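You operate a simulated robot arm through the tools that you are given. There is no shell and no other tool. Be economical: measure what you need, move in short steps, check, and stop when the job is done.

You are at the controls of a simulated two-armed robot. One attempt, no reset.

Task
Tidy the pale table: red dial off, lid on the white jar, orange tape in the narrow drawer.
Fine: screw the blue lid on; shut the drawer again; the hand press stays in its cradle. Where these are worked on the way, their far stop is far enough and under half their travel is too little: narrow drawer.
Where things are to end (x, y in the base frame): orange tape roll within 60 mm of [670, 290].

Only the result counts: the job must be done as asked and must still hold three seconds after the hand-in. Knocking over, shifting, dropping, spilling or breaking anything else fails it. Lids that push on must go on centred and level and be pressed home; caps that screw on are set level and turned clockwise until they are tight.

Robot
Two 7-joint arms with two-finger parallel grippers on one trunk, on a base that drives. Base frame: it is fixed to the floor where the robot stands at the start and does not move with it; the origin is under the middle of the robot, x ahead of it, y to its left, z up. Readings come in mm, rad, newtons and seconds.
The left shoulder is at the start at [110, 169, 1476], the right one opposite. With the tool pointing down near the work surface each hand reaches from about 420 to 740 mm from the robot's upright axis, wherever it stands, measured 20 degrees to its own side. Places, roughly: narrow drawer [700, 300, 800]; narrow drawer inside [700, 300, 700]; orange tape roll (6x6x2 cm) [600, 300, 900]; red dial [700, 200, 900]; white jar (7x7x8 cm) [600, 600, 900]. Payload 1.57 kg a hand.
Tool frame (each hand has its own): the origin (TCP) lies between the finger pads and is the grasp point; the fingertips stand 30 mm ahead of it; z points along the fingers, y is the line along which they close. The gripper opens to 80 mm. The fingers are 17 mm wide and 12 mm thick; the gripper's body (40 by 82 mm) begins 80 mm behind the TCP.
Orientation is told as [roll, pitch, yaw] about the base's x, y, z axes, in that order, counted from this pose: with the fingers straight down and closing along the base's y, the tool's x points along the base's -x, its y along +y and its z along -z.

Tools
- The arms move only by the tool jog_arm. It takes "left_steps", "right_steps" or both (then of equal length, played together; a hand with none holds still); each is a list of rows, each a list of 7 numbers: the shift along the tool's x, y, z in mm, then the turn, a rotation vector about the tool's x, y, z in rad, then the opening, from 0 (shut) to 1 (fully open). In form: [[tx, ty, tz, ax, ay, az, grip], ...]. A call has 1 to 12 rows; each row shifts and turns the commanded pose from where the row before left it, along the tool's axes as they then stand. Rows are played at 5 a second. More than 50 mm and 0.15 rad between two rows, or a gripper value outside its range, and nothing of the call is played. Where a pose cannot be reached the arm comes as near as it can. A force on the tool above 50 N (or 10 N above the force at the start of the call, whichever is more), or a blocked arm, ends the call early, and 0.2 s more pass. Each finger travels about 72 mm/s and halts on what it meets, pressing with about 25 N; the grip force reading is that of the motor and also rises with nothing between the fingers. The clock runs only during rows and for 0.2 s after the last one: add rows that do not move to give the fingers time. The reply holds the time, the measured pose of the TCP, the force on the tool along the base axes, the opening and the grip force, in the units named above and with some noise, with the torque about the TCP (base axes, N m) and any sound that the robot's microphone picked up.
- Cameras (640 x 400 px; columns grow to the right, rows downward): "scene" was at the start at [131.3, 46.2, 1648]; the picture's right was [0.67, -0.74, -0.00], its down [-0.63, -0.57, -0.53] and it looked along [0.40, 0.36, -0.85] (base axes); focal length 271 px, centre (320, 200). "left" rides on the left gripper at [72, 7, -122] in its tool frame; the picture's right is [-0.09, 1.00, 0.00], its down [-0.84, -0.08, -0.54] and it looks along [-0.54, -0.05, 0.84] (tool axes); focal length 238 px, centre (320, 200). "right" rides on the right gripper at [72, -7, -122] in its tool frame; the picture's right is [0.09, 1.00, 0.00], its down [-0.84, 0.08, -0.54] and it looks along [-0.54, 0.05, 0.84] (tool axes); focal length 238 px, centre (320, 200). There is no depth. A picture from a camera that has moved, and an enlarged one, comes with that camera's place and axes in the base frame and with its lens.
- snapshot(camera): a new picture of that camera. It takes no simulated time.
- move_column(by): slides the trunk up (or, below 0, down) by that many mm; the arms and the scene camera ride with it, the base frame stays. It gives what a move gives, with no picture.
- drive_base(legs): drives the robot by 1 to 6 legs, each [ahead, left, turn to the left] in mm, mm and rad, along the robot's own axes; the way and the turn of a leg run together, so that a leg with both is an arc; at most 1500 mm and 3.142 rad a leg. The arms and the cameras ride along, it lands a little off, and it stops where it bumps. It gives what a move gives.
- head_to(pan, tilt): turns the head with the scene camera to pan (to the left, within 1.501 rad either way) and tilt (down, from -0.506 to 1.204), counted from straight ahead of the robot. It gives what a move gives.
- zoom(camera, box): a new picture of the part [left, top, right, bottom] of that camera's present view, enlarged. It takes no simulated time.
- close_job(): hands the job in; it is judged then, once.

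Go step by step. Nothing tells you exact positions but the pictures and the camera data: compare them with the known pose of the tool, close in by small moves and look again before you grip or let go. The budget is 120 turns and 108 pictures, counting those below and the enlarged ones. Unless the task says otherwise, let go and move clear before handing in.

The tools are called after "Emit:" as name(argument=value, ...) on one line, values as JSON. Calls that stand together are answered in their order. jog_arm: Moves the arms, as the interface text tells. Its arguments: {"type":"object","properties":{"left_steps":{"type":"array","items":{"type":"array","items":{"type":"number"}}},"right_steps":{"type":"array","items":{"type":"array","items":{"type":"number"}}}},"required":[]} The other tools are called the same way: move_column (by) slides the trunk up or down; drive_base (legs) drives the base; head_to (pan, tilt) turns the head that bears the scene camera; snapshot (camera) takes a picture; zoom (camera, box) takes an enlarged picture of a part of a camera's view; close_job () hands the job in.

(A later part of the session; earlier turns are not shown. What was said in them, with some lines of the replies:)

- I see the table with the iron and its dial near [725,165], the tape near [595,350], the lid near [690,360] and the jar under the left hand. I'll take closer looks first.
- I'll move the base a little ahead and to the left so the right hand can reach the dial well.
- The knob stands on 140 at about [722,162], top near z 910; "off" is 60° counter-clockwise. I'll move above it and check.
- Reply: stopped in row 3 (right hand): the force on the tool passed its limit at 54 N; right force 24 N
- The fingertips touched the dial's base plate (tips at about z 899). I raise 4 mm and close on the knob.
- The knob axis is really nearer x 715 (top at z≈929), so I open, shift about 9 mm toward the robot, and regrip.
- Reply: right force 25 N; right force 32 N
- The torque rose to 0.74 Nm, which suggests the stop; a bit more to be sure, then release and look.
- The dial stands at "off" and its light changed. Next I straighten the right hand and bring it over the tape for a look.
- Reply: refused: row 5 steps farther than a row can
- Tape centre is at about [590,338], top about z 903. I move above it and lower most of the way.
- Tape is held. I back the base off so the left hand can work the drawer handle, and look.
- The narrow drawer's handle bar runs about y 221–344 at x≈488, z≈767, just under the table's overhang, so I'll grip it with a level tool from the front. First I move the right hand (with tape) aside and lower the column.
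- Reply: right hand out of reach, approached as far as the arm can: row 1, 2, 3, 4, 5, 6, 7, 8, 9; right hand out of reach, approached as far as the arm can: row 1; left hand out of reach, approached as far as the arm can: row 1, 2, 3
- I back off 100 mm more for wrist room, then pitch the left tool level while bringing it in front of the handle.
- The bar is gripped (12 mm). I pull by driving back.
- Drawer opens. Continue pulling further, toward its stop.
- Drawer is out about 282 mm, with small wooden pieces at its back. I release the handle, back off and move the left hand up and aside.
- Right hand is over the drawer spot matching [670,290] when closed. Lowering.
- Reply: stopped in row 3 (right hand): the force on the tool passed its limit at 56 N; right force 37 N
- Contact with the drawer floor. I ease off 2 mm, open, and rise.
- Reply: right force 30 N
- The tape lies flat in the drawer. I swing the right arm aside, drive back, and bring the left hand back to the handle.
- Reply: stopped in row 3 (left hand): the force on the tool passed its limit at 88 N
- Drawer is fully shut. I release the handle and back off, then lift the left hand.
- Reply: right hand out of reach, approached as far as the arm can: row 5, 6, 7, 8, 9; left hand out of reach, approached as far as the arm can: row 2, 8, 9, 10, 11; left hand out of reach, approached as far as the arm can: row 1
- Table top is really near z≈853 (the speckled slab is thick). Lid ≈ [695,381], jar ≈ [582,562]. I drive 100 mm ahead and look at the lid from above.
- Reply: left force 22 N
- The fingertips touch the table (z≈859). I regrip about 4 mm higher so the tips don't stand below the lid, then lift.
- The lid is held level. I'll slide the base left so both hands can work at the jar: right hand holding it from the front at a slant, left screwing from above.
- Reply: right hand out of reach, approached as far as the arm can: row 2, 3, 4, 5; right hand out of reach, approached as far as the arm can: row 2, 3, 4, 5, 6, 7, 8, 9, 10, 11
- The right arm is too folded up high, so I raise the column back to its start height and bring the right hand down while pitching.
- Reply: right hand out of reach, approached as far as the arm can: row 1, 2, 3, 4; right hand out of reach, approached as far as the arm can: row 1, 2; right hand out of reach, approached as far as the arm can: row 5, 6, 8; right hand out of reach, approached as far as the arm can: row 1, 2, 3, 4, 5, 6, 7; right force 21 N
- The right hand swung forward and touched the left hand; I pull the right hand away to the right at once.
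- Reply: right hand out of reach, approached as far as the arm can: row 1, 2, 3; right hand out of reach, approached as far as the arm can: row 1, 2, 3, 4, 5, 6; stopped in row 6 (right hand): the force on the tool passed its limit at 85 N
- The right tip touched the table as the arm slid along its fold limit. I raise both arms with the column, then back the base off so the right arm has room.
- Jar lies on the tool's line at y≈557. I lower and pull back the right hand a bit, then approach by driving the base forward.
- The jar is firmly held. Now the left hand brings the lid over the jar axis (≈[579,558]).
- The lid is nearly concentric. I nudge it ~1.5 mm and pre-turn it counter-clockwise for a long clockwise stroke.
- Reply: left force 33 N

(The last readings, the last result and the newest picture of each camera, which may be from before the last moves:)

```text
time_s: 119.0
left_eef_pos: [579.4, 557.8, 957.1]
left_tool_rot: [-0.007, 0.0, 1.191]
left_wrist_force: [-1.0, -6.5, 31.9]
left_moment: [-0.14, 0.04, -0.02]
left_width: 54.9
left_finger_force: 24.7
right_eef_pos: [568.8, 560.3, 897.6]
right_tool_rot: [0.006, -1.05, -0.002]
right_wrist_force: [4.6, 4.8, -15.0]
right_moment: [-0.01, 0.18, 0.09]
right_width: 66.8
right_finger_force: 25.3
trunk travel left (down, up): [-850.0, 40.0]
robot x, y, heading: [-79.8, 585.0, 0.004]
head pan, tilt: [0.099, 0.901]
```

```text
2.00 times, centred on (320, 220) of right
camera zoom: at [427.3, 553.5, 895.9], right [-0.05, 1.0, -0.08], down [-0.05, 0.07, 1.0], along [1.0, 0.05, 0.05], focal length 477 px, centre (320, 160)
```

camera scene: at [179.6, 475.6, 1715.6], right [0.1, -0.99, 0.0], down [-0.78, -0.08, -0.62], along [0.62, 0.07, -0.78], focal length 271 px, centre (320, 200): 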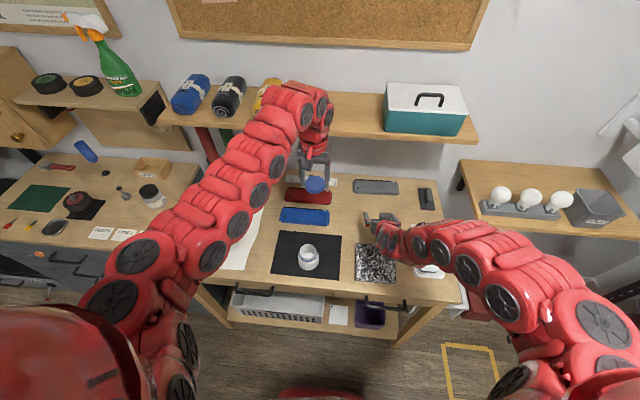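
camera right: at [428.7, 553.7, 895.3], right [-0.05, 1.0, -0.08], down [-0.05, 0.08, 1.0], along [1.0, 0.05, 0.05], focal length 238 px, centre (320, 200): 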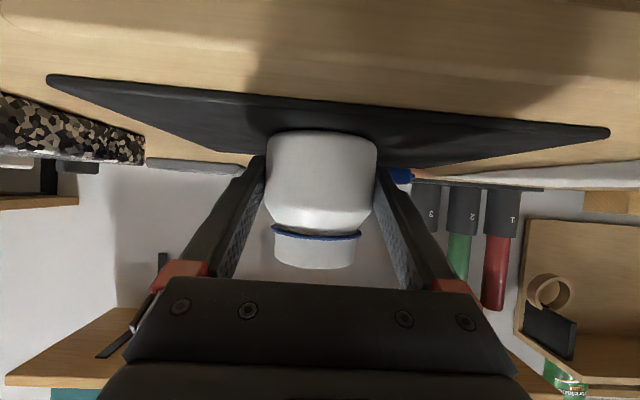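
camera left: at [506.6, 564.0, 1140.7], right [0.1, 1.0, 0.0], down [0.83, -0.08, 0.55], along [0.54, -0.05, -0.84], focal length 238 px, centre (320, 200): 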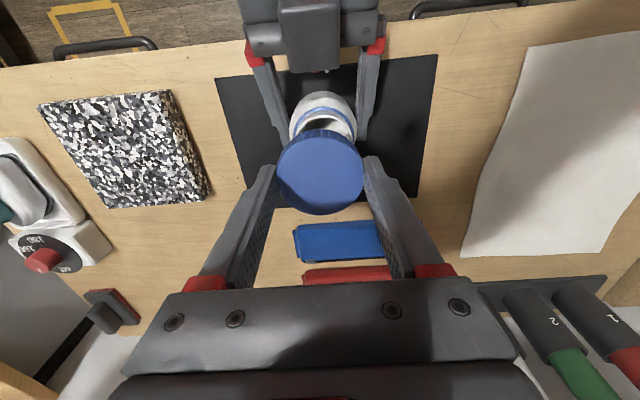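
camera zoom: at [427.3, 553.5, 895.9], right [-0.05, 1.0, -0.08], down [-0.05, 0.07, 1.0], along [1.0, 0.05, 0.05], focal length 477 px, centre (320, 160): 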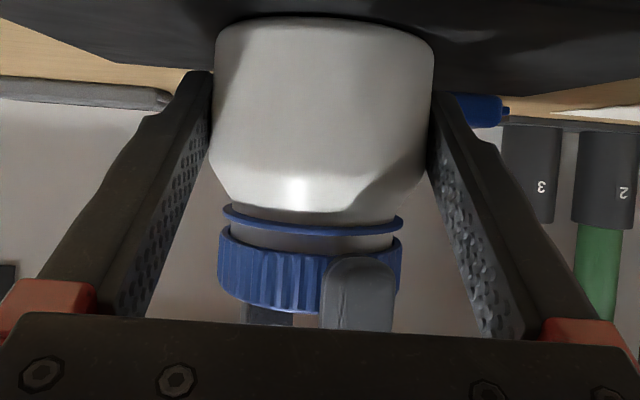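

The lid sits on the thread (32 N). I turn clockwise.

Emit:
jog_arm(left_steps=[[0, 0, 0, 0, 0, 0.15, 0.5], [0, 0, 0, 0, 0, 0.15, 0.5], [0, 0, 0, 0, 0, 0.15, 0.5], [0, 0, 0.2, 0, 0, 0.15, 0.5], [0, 0, 0.2, 0, 0, 0.15, 0.5], [0, 0, 0.2, 0, 0, 0.15, 0.5], [0, 0, 0.2, 0, 0, 0.15, 0.5], [0, 0, 0.2, 0, 0, 0.15, 0.5]])

```text
time_s: 120.8
left_eef_pos: [579.3, 560.1, 955.8]
left_tool_rot: [-0.003, -0.006, -0.011]
left_wrist_force: [5.6, -3.0, 21.7]
left_moment: [-0.22, -0.19, 0.03]
left_width: 54.8
left_finger_force: 25.1
right_eef_pos: [568.5, 559.3, 897.1]
right_tool_rot: [0.007, -1.05, -0.002]
right_wrist_force: [-7.0, 2.7, -7.9]
right_moment: [0.23, 0.02, 0.07]
right_width: 66.8
right_finger_force: 24.9
trunk travel left (down, up): [-850.0, 40.0]
robot x, y, heading: [-79.5, 588.5, 0.003]
head pan, tilt: [0.099, 0.901]
```

Emit:
jog_arm(left_steps=[[0, 0, 0.3, 0, 0, 0.15, 0.5], [0, 0, 0.3, 0, 0, 0.15, 0.5], [0, 0, 0.3, 0, 0, 0.15, 0.5], [0, 0, 0.3, 0, 0, 0.15, 0.5], [0, 0, 0.3, 0, 0, 0.15, 0.5], [0, 0, 0.3, 0, 0, 0.15, 0.5], [0, 0, 0.3, 0, 0, 0.15, 0.5], [0, 0, 0.3, 0, 0, 0.15, 0.5]])

Emit:
zoom(camera="right", box=[220, 120, 420, 320])

```text
time_s: 122.6
left_eef_pos: [579.4, 560.5, 952.1]
left_tool_rot: [0.008, -0.001, -1.207]
left_wrist_force: [20.7, 1.1, 13.1]
left_moment: [0.06, -0.71, 0.02]
left_width: 55.0
left_finger_force: 25.4
right_eef_pos: [568.5, 559.6, 898.2]
right_tool_rot: [0.003, -1.05, -0.002]
right_wrist_force: [-21.1, -3.2, -0.5]
right_moment: [0.08, -0.26, -0.07]
right_width: 67.0
right_finger_force: 25.0
trunk travel left (down, up): [-850.0, 40.0]
robot x, y, heading: [-77.4, 586.5, 0.0]
head pan, tilt: [0.099, 0.901]
```

```text
2.00 times, centred on (320, 220) of right
camera zoom: at [427.5, 553.5, 895.9], right [-0.05, 1.0, -0.08], down [-0.05, 0.08, 1.0], along [1.0, 0.05, 0.05], focal length 477 px, centre (320, 160)
```

zoom: 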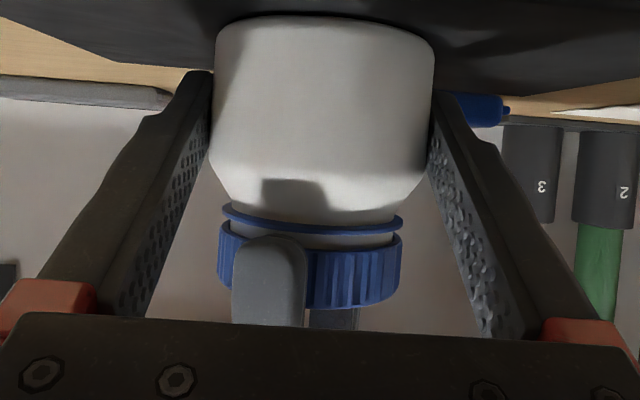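

Lid is threading down. I release, rise slightly, rewind and regrip.

Emit:
jog_arm(left_steps=[[0, 0, 0, 0, 0, 0, 0.7], [0, 0, 0, 0, 0, 0, 0.85], [0, 0, -5, 0, 0, 0, 0.85], [0, 0, 0, 0, 0, -0.15, 0.85], [0, 0, 0, 0, 0, -0.15, 0.85], [0, 0, 0, 0, 0, -0.15, 0.85], [0, 0, 0, 0, 0, -0.15, 0.85], [0, 0, 0, 0, 0, -0.15, 0.85], [0, 0, 0, 0, 0, -0.15, 0.85], [0, 0, 0, 0, 0, -0.15, 0.85], [0, 0, 0, 0, 0, -0.15, 0.85]])

Emit:
zoom(camera="left", box=[220, 60, 420, 220])

Emit:
zoom(camera="right", box=[220, 120, 420, 320])

```text
time_s: 125.0
left_eef_pos: [579.5, 558.9, 957.7]
left_tool_rot: [-0.004, -0.006, -0.005]
left_wrist_force: [0.3, -0.3, 0.7]
left_moment: [0.03, 0.04, -0.02]
left_width: 68.1
left_finger_force: 0.1
right_eef_pos: [571.9, 559.0, 897.7]
right_tool_rot: [0.005, -1.049, -0.002]
right_wrist_force: [7.8, -1.1, 13.4]
right_moment: [0.05, -0.17, -0.06]
right_width: 66.8
right_finger_force: 24.9
trunk travel left (down, up): [-850.0, 40.0]
robot x, y, heading: [-81.2, 586.3, 0.003]
head pan, tilt: [0.099, 0.901]
```

```text
2.50 times, centred on (320, 140) of left
camera zoom: at [507.2, 567.2, 1078.9], right [0.1, 1.0, 0.0], down [0.83, -0.08, 0.55], along [0.54, -0.05, -0.84], focal length 596 px, centre (320, 350)
```

zoom: 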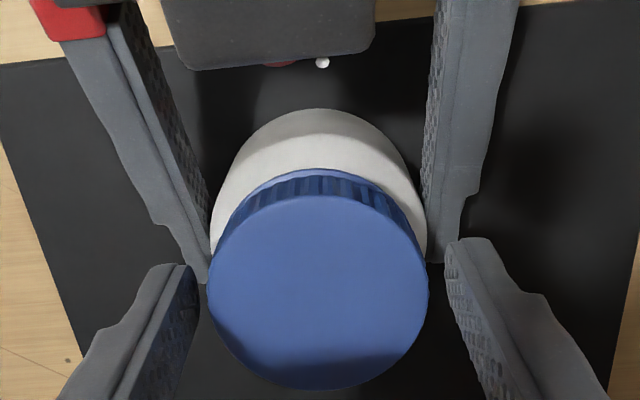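

```text
2.00 times, centred on (320, 220) of right
camera zoom: at [428.8, 553.2, 895.8], right [-0.05, 1.0, -0.08], down [-0.05, 0.08, 1.0], along [1.0, 0.05, 0.05], focal length 477 px, centre (320, 160)
```

zoom: 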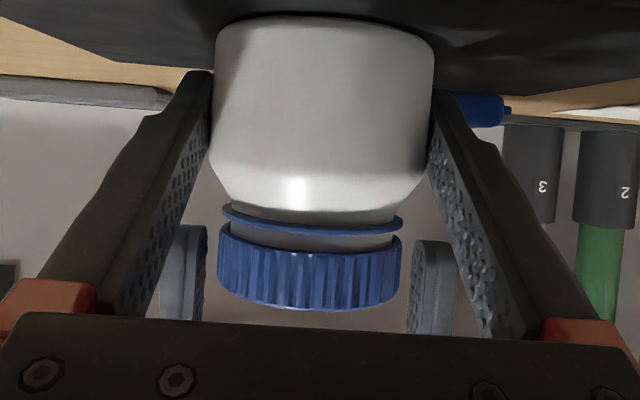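

Emit:
jog_arm(left_steps=[[0, 0, 0, 0, 0, -0.15, 0.85], [0, 0, 0, 0, 0, -0.15, 0.85], [0, 0, 0, 0, 0, -0.15, 0.85], [0, 0, 0, 0, 0, -0.15, 0.85], [0, 0, 0, 0, 0, -0.15, 0.85], [0, 0, 0, 0, 0, -0.15, 0.85], [0, 0, 0, 0, 0, -0.15, 0.85], [0, 0, 0, 0, 0, -0.15, 0.85], [0, 0, 0, 0, 0, 0, 0.7], [0, 0, 0, 0, 0, 0, 0.6], [0, 0, 0, 0, 0, 0, 0.5], [0, 0, 0, 0, 0, 0, 0.5]])

Emit:
jog_arm(left_steps=[[0, 0, 0.1, 0, 0, 0.15, 0.5], [0, 0, 0.1, 0, 0, 0.15, 0.5], [0, 0, 0.1, 0, 0, 0.15, 0.5], [0, 0, 0.1, 0, 0, 0.15, 0.5], [0, 0, 0.1, 0, 0, 0.15, 0.5], [0, 0, 0.1, 0, 0, 0.15, 0.5], [0, 0, 0.1, 0, 0, 0.15, 0.5], [0, 0, 0.1, 0, 0, 0.15, 0.5]])

Emit:
zoom(camera="right", box=[220, 120, 420, 320])

```text
time_s: 127.6
left_eef_pos: [580.3, 558.2, 957.7]
left_tool_rot: [-0.006, -0.001, 1.191]
left_wrist_force: [10.1, -2.9, -0.7]
left_moment: [-0.08, -0.23, -0.04]
left_width: 55.2
left_finger_force: 25.3
right_eef_pos: [568.7, 559.8, 897.2]
right_tool_rot: [0.005, -1.05, -0.002]
right_wrist_force: [-5.2, 1.0, 13.9]
right_moment: [-0.12, -0.42, -0.02]
right_width: 66.5
right_finger_force: 24.6
trunk travel left (down, up): [-850.0, 40.0]
robot x, y, heading: [-83.0, 587.6, 0.001]
head pan, tilt: [0.099, 0.901]
```

```text
time_s: 129.4
left_eef_pos: [578.2, 561.1, 956.2]
left_tool_rot: [0.002, -0.004, -0.01]
left_wrist_force: [10.1, -2.4, 2.9]
left_moment: [-0.13, -0.36, 0.01]
left_width: 55.4
left_finger_force: 24.8
right_eef_pos: [569.4, 559.7, 898.5]
right_tool_rot: [0.007, -1.048, -0.002]
right_wrist_force: [-10.3, 4.0, 7.8]
right_moment: [0.22, -0.17, -0.02]
right_width: 66.7
right_finger_force: 25.1
trunk travel left (down, up): [-850.0, 40.0]
robot x, y, heading: [-79.1, 587.3, 0.002]
head pan, tilt: [0.099, 0.901]
```

```text
2.00 times, centred on (320, 220) of right
camera zoom: at [427.5, 553.7, 895.7], right [-0.05, 1.0, -0.08], down [-0.05, 0.07, 1.0], along [1.0, 0.05, 0.05], focal length 477 px, centre (320, 160)
```

zoom: 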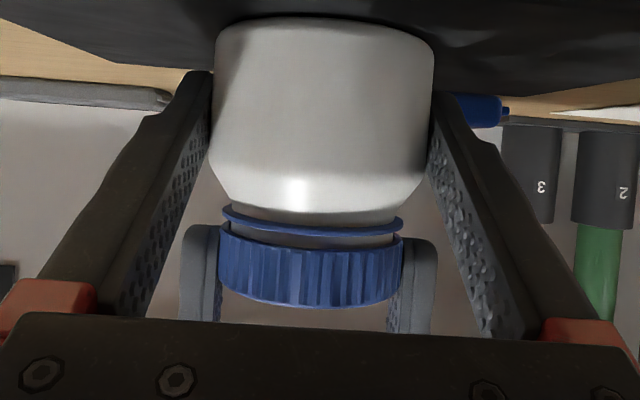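

Still turning freely with no torque; the gap is closing slowly. I continue the stroke.

Emit:
jog_arm(left_steps=[[0, 0, 0.1, 0, 0, 0.15, 0.5], [0, 0, 0.1, 0, 0, 0.15, 0.5], [0, 0, 0.1, 0, 0, 0.15, 0.5], [0, 0, 0.1, 0, 0, 0.15, 0.5], [0, 0, 0.1, 0, 0, 0.15, 0.5], [0, 0, 0.1, 0, 0, 0.15, 0.5], [0, 0, 0.1, 0, 0, 0.15, 0.5], [0, 0, 0.1, 0, 0, 0.15, 0.5], [0, 0, 0.1, 0, 0, 0.15, 0.5], [0, 0, 0.1, 0, 0, 0.15, 0.5]])

Emit:
zoom(camera="right", box=[220, 120, 420, 320])

```text
time_s: 131.6
left_eef_pos: [581.0, 560.1, 955.0]
left_tool_rot: [0.008, 0.0, -1.507]
left_wrist_force: [10.9, 9.0, 5.0]
left_moment: [0.24, -0.31, 0.93]
left_width: 55.0
left_finger_force: 24.6
right_eef_pos: [570.4, 558.5, 895.7]
right_tool_rot: [0.002, -1.047, -0.005]
right_wrist_force: [-9.7, -8.7, -3.5]
right_moment: [0.3, -0.15, -1.01]
right_width: 65.2
right_finger_force: 24.7
trunk travel left (down, up): [-850.0, 40.0]
robot x, y, heading: [-82.0, 585.9, 0.002]
head pan, tilt: [0.099, 0.901]
```

```text
2.00 times, centred on (320, 220) of right
camera zoom: at [428.5, 552.4, 894.7], right [-0.04, 1.0, -0.08], down [-0.05, 0.08, 1.0], along [1.0, 0.05, 0.05], focal length 477 px, centre (320, 160)
```

zoom: 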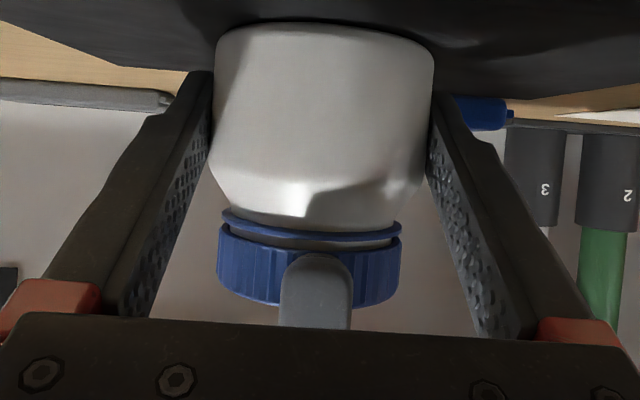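

Torque jumped to ~1 Nm: it is tight. One more small turn to confirm.

Emit:
jog_arm(left_steps=[[0, 0, 0, 0, 0, 0.1, 0.5], [0, 0, 0, 0, 0, 0.1, 0.5], [0, 0, 0, 0, 0, 0, 0.5]])

```text
time_s: 132.4
left_eef_pos: [579.9, 558.0, 955.8]
left_tool_rot: [0.006, 0.0, -1.709]
left_wrist_force: [9.9, 8.6, 5.0]
left_moment: [0.25, -0.29, 0.7]
left_width: 55.5
left_finger_force: 24.7
right_eef_pos: [569.7, 558.9, 896.0]
right_tool_rot: [0.004, -1.048, -0.004]
right_wrist_force: [-9.8, -9.2, -4.5]
right_moment: [0.2, -0.25, -0.77]
right_width: 65.6
right_finger_force: 24.7
trunk travel left (down, up): [-850.0, 40.0]
robot x, y, heading: [-76.6, 587.5, 0.003]
head pan, tilt: [0.099, 0.901]
```

Emit:
jog_arm(left_steps=[[0, 0, 0, 0, 0, 0, 0.7], [0, 0, 0, 0, 0, 0, 0.8], [0, 0, 0, 0, 0, -0.15, 0.8], [0, 0, 0, 0, 0, -0.15, 0.8], [0, 0, 0, 0, 0, -0.15, 0.8], [0, 0, 0, 0, 0, -0.15, 0.8], [0, 0, 0, 0, 0, -0.15, 0.8], [0, 0, 0, 0, 0, -0.15, 0.8], [0, 0, 0, 0, 0, 0, 0.65], [0, 0, 0, 0, 0, 0, 0.5], [0, 0, 0, 0, 0, 0, 0.5], [0, 0, 0, 0, 0, 0, 0.5]])

Emit:
jog_arm(left_steps=[[0, 0, 0, 0, 0, 0.12, 0.5], [0, 0, 0, 0, 0, 0.12, 0.5], [0, 0, 0, 0, 0, 0.1, 0.5]])

Emit:
zoom(camera="right", box=[220, 120, 420, 320])

```text
time_s: 135.0
left_eef_pos: [579.9, 560.0, 954.7]
left_tool_rot: [0.002, -0.005, -0.806]
left_wrist_force: [-4.6, -0.1, -0.7]
left_moment: [0.02, 0.11, 0.0]
left_width: 55.8
left_finger_force: 25.3
right_eef_pos: [569.5, 558.7, 897.9]
right_tool_rot: [0.004, -1.047, -0.003]
right_wrist_force: [3.1, 0.3, 0.0]
right_moment: [0.01, 0.15, 0.0]
right_width: 65.3
right_finger_force: 25.2
trunk travel left (down, up): [-850.0, 40.0]
robot x, y, heading: [-80.7, 586.4, 0.004]
head pan, tilt: [0.099, 0.901]
```

```text
time_s: 135.8
left_eef_pos: [580.4, 560.4, 954.9]
left_tool_rot: [0.004, -0.004, -1.151]
left_wrist_force: [-1.7, -4.5, -1.1]
left_moment: [-0.12, 0.1, 1.09]
left_width: 55.5
left_finger_force: 25.2
right_eef_pos: [569.4, 559.6, 896.6]
right_tool_rot: [0.003, -1.048, -0.004]
right_wrist_force: [1.4, 3.4, 0.1]
right_moment: [-0.09, 0.0, -1.06]
right_width: 65.6
right_finger_force: 25.1
trunk travel left (down, up): [-850.0, 40.0]
robot x, y, heading: [-77.2, 583.7, 0.003]
head pan, tilt: [0.099, 0.901]
```

```text
2.00 times, centred on (320, 220) of right
camera zoom: at [428.7, 553.5, 895.2], right [-0.05, 1.0, -0.08], down [-0.05, 0.07, 1.0], along [1.0, 0.05, 0.05], focal length 477 px, centre (320, 160)
```

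zoom: 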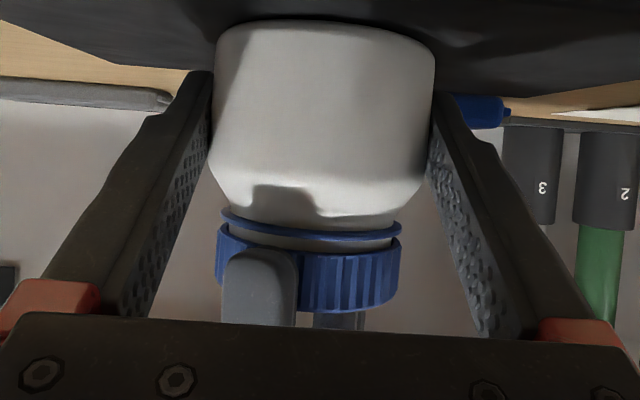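

It is tight (1.09 Nm at once). I release the lid and lift the left hand clear, then open the right hand.

Emit:
jog_arm(left_steps=[[0, 0, 0, 0, 0, 0, 0.7], [0, 0, 0, 0, 0, 0, 0.85], [0, 0, 0, 0, 0, 0, 0.85], [0, 0, -20, 0, 0, 0, 0.85], [0, 0, -30, 0, 0, 0, 0.85], [0, 0, -40, 0, 0, 0, 0.85], [0, 0, -40, 0, 0, 0, 0.85]])

Emit:
jog_arm(right_steps=[[0, 0, 0, 0, 0, 0, 0.9], [0, 0, 0, 0, 0, 0, 1], [0, 0, 0, 0, 0, 0, 1], [5, 0, -9, 0, 0, 0, 1]])

Emit:
snapshot(camera="right")

Emit:
snapshot(camera="left")

```text
time_s: 137.4
left_eef_pos: [577.9, 560.3, 1084.3]
left_tool_rot: [0.003, -0.004, -1.149]
left_wrist_force: [0.3, 0.4, -0.2]
left_moment: [0.02, 0.0, -0.03]
left_width: 68.1
left_finger_force: 0.1
right_eef_pos: [570.9, 558.9, 896.7]
right_tool_rot: [0.004, -1.048, -0.004]
right_wrist_force: [0.3, 0.9, -0.7]
right_moment: [0.0, 0.03, 0.0]
right_width: 65.1
right_finger_force: 25.2
trunk travel left (down, up): [-850.0, 40.0]
robot x, y, heading: [-79.8, 588.4, 0.003]
head pan, tilt: [0.099, 0.901]
```

```text
time_s: 138.4
left_eef_pos: [578.5, 559.4, 1085.5]
left_tool_rot: [0.004, -0.003, -1.148]
left_wrist_force: [0.3, -0.4, -0.2]
left_moment: [0.01, 0.02, 0.03]
left_width: 67.8
left_finger_force: 0.0
right_eef_pos: [560.7, 558.7, 897.7]
right_tool_rot: [0.003, -1.05, -0.003]
right_wrist_force: [0.0, -0.1, 0.5]
right_moment: [0.02, 0.01, -0.03]
right_width: 80.0
right_finger_force: 0.1
trunk travel left (down, up): [-850.0, 40.0]
robot x, y, heading: [-79.3, 586.6, 0.005]
head pan, tilt: [0.099, 0.901]
```

```text
16 pictures are left
camera right: at [418.5, 553.2, 896.1], right [-0.05, 1.0, -0.08], down [-0.05, 0.08, 1.0], along [1.0, 0.05, 0.05], focal length 238 px, centre (320, 200)
```

right: 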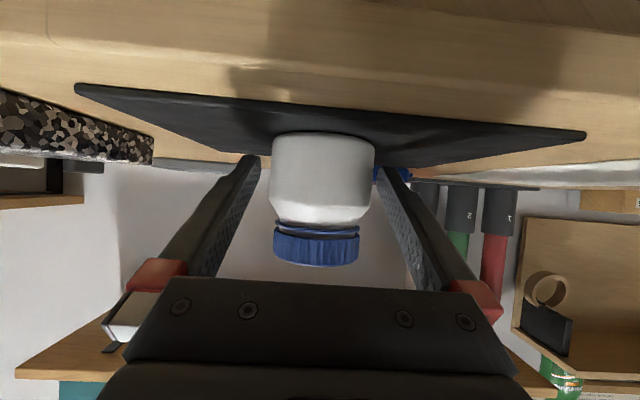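

```text
15 pictures are left
camera left: at [554.5, 628.1, 1206.9], right [0.95, 0.32, 0.0], down [0.27, -0.79, 0.54], along [0.18, -0.51, -0.84], focal length 238 px, centre (320, 200)
```

left: 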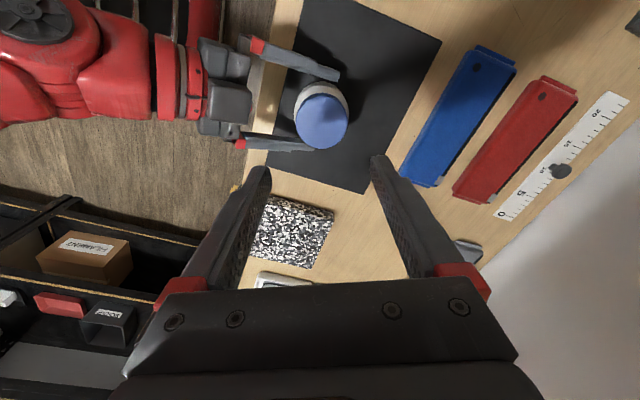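

Jar stands with the lid level. I slide the right hand straight back out and drive clear.

Emit:
jog_arm(right_steps=[[5, 0, -8.7, 0, 0, 0, 1], [5, 0, -8.7, 0, 0, 0, 1], [5, 0, -8.7, 0, 0, 0, 1], [5, 0, -8.7, 0, 0, 0, 1]])

Emit:
drive_base(legs=[[-200, 0, 0]])

Emit:
snapshot(camera="scene")

Emit:
snapshot(camera="right")

```text
time_s: 139.4
left_eef_pos: [577.2, 559.1, 1085.6]
left_tool_rot: [0.005, -0.004, -1.148]
left_wrist_force: [-0.1, -1.4, -0.2]
left_moment: [0.02, 0.0, 0.0]
left_width: 68.0
left_finger_force: 0.1
right_eef_pos: [526.6, 559.7, 895.8]
right_tool_rot: [0.009, -1.049, -0.005]
right_wrist_force: [0.8, -0.1, 1.1]
right_moment: [0.02, 0.0, 0.0]
right_width: 79.9
right_finger_force: 0.0
right hand out of reach, approached as far as the arm can: row 3
trunk travel left (down, up): [-850.0, 40.0]
robot x, y, heading: [-81.2, 587.6, 0.003]
head pan, tilt: [0.099, 0.901]
```

```text
time_s: 141.0
left_eef_pos: [380.7, 559.4, 1085.0]
left_tool_rot: [0.003, -0.004, -1.148]
left_wrist_force: [0.6, -0.2, -0.5]
left_moment: [-0.01, -0.01, 0.02]
left_width: 68.1
left_finger_force: 0.0
right_eef_pos: [329.7, 560.0, 893.3]
right_tool_rot: [0.005, -1.047, -0.001]
right_wrist_force: [0.4, -0.6, -0.1]
right_moment: [-0.03, -0.04, -0.05]
right_width: 80.0
right_finger_force: 0.1
trunk travel left (down, up): [-850.0, 40.0]
robot x, y, heading: [-279.6, 584.5, 0.003]
head pan, tilt: [0.099, 0.901]
```

```text
14 pictures are left
camera scene: at [-124.1, 593.3, 1715.5], right [0.1, -0.99, 0.0], down [-0.78, -0.08, -0.62], along [0.62, 0.06, -0.78], focal length 271 px, centre (320, 200)
```

scene: 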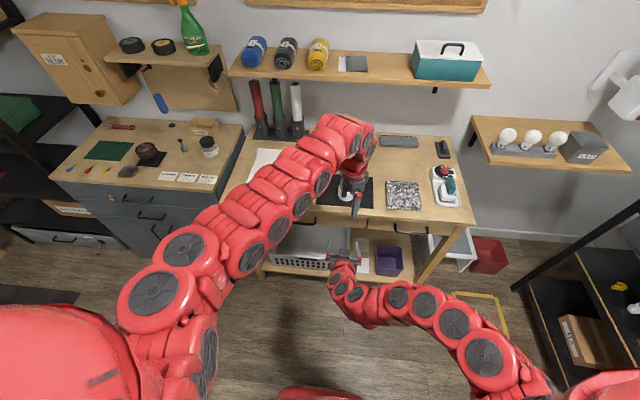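

```text
13 pictures are left
camera right: at [188.0, 554.3, 892.2], right [-0.05, 1.0, -0.08], down [-0.05, 0.08, 1.0], along [1.0, 0.05, 0.05], focal length 238 px, centre (320, 200)
```

right: 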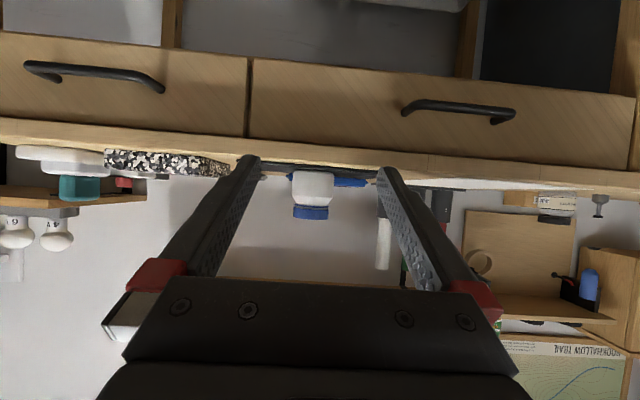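

Emit:
zoom(camera="scene", box=[320, 110, 500, 250])

Emit:
zoom(camera="right", box=[260, 150, 370, 230])

```text
2.86 times, centred on (410, 180) of scene
camera zoom: at [-124.1, 593.3, 1715.5], right [0.1, -0.99, 0.0], down [-0.78, -0.08, -0.62], along [0.62, 0.06, -0.78], focal length 774 px, centre (63, 257)
```

zoom: 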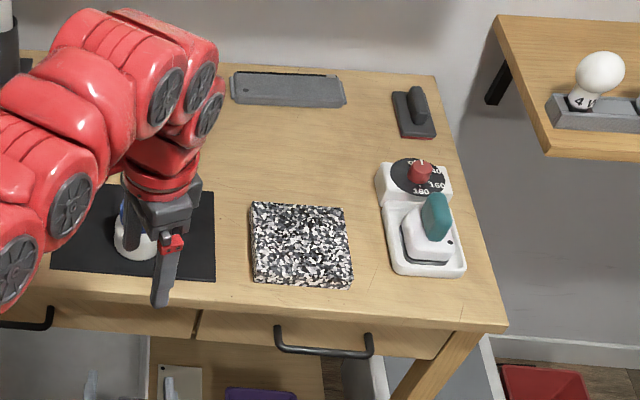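

```text
5.00 times, centred on (315, 190) of right
camera zoom: at [188.0, 554.3, 892.2], right [-0.05, 1.0, -0.08], down [-0.05, 0.08, 1.0], along [1.0, 0.05, 0.05], focal length 1192 px, centre (345, 250)
```

zoom: 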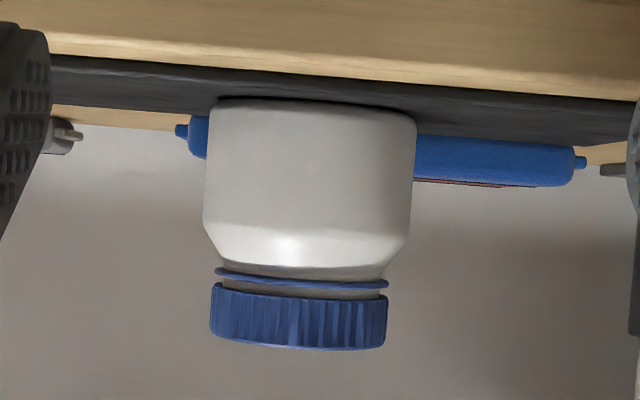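

Dial off, tape in the shut narrow drawer, lid screwed tight and level on the jar, hand press still in its cradle, both hands clear. Handing in.

Emit:
close_job()

```text
The job is handed in.
```

I handed the job in with everything asked for done; no verdict has come back yet.

- **Red dial:** it is on "off", turned to its stop. The light on the hand press changed too.
- **Orange tape:** it lies flat in the narrow drawer, which is pushed shut to its stop. I estimate it is at about [670, 290], worked out from where I set it down.
- **Blue lid:** it is screwed on level. At the end it resisted with about 1 N m of torque, and did so again after I took a fresh grip. A gap of about 3 mm remains between the lid and the blue ring on the jar's neck, and I took that to be how it seats.
- **Hand press:** it is still in its cradle.

While I was getting the right arm into place to hold the jar, it bumped the left hand, which was holding the lid. It also pressed a fingertip on a bare part of the table. I saw nothing moved or damaged. Both hands are clear of the table.
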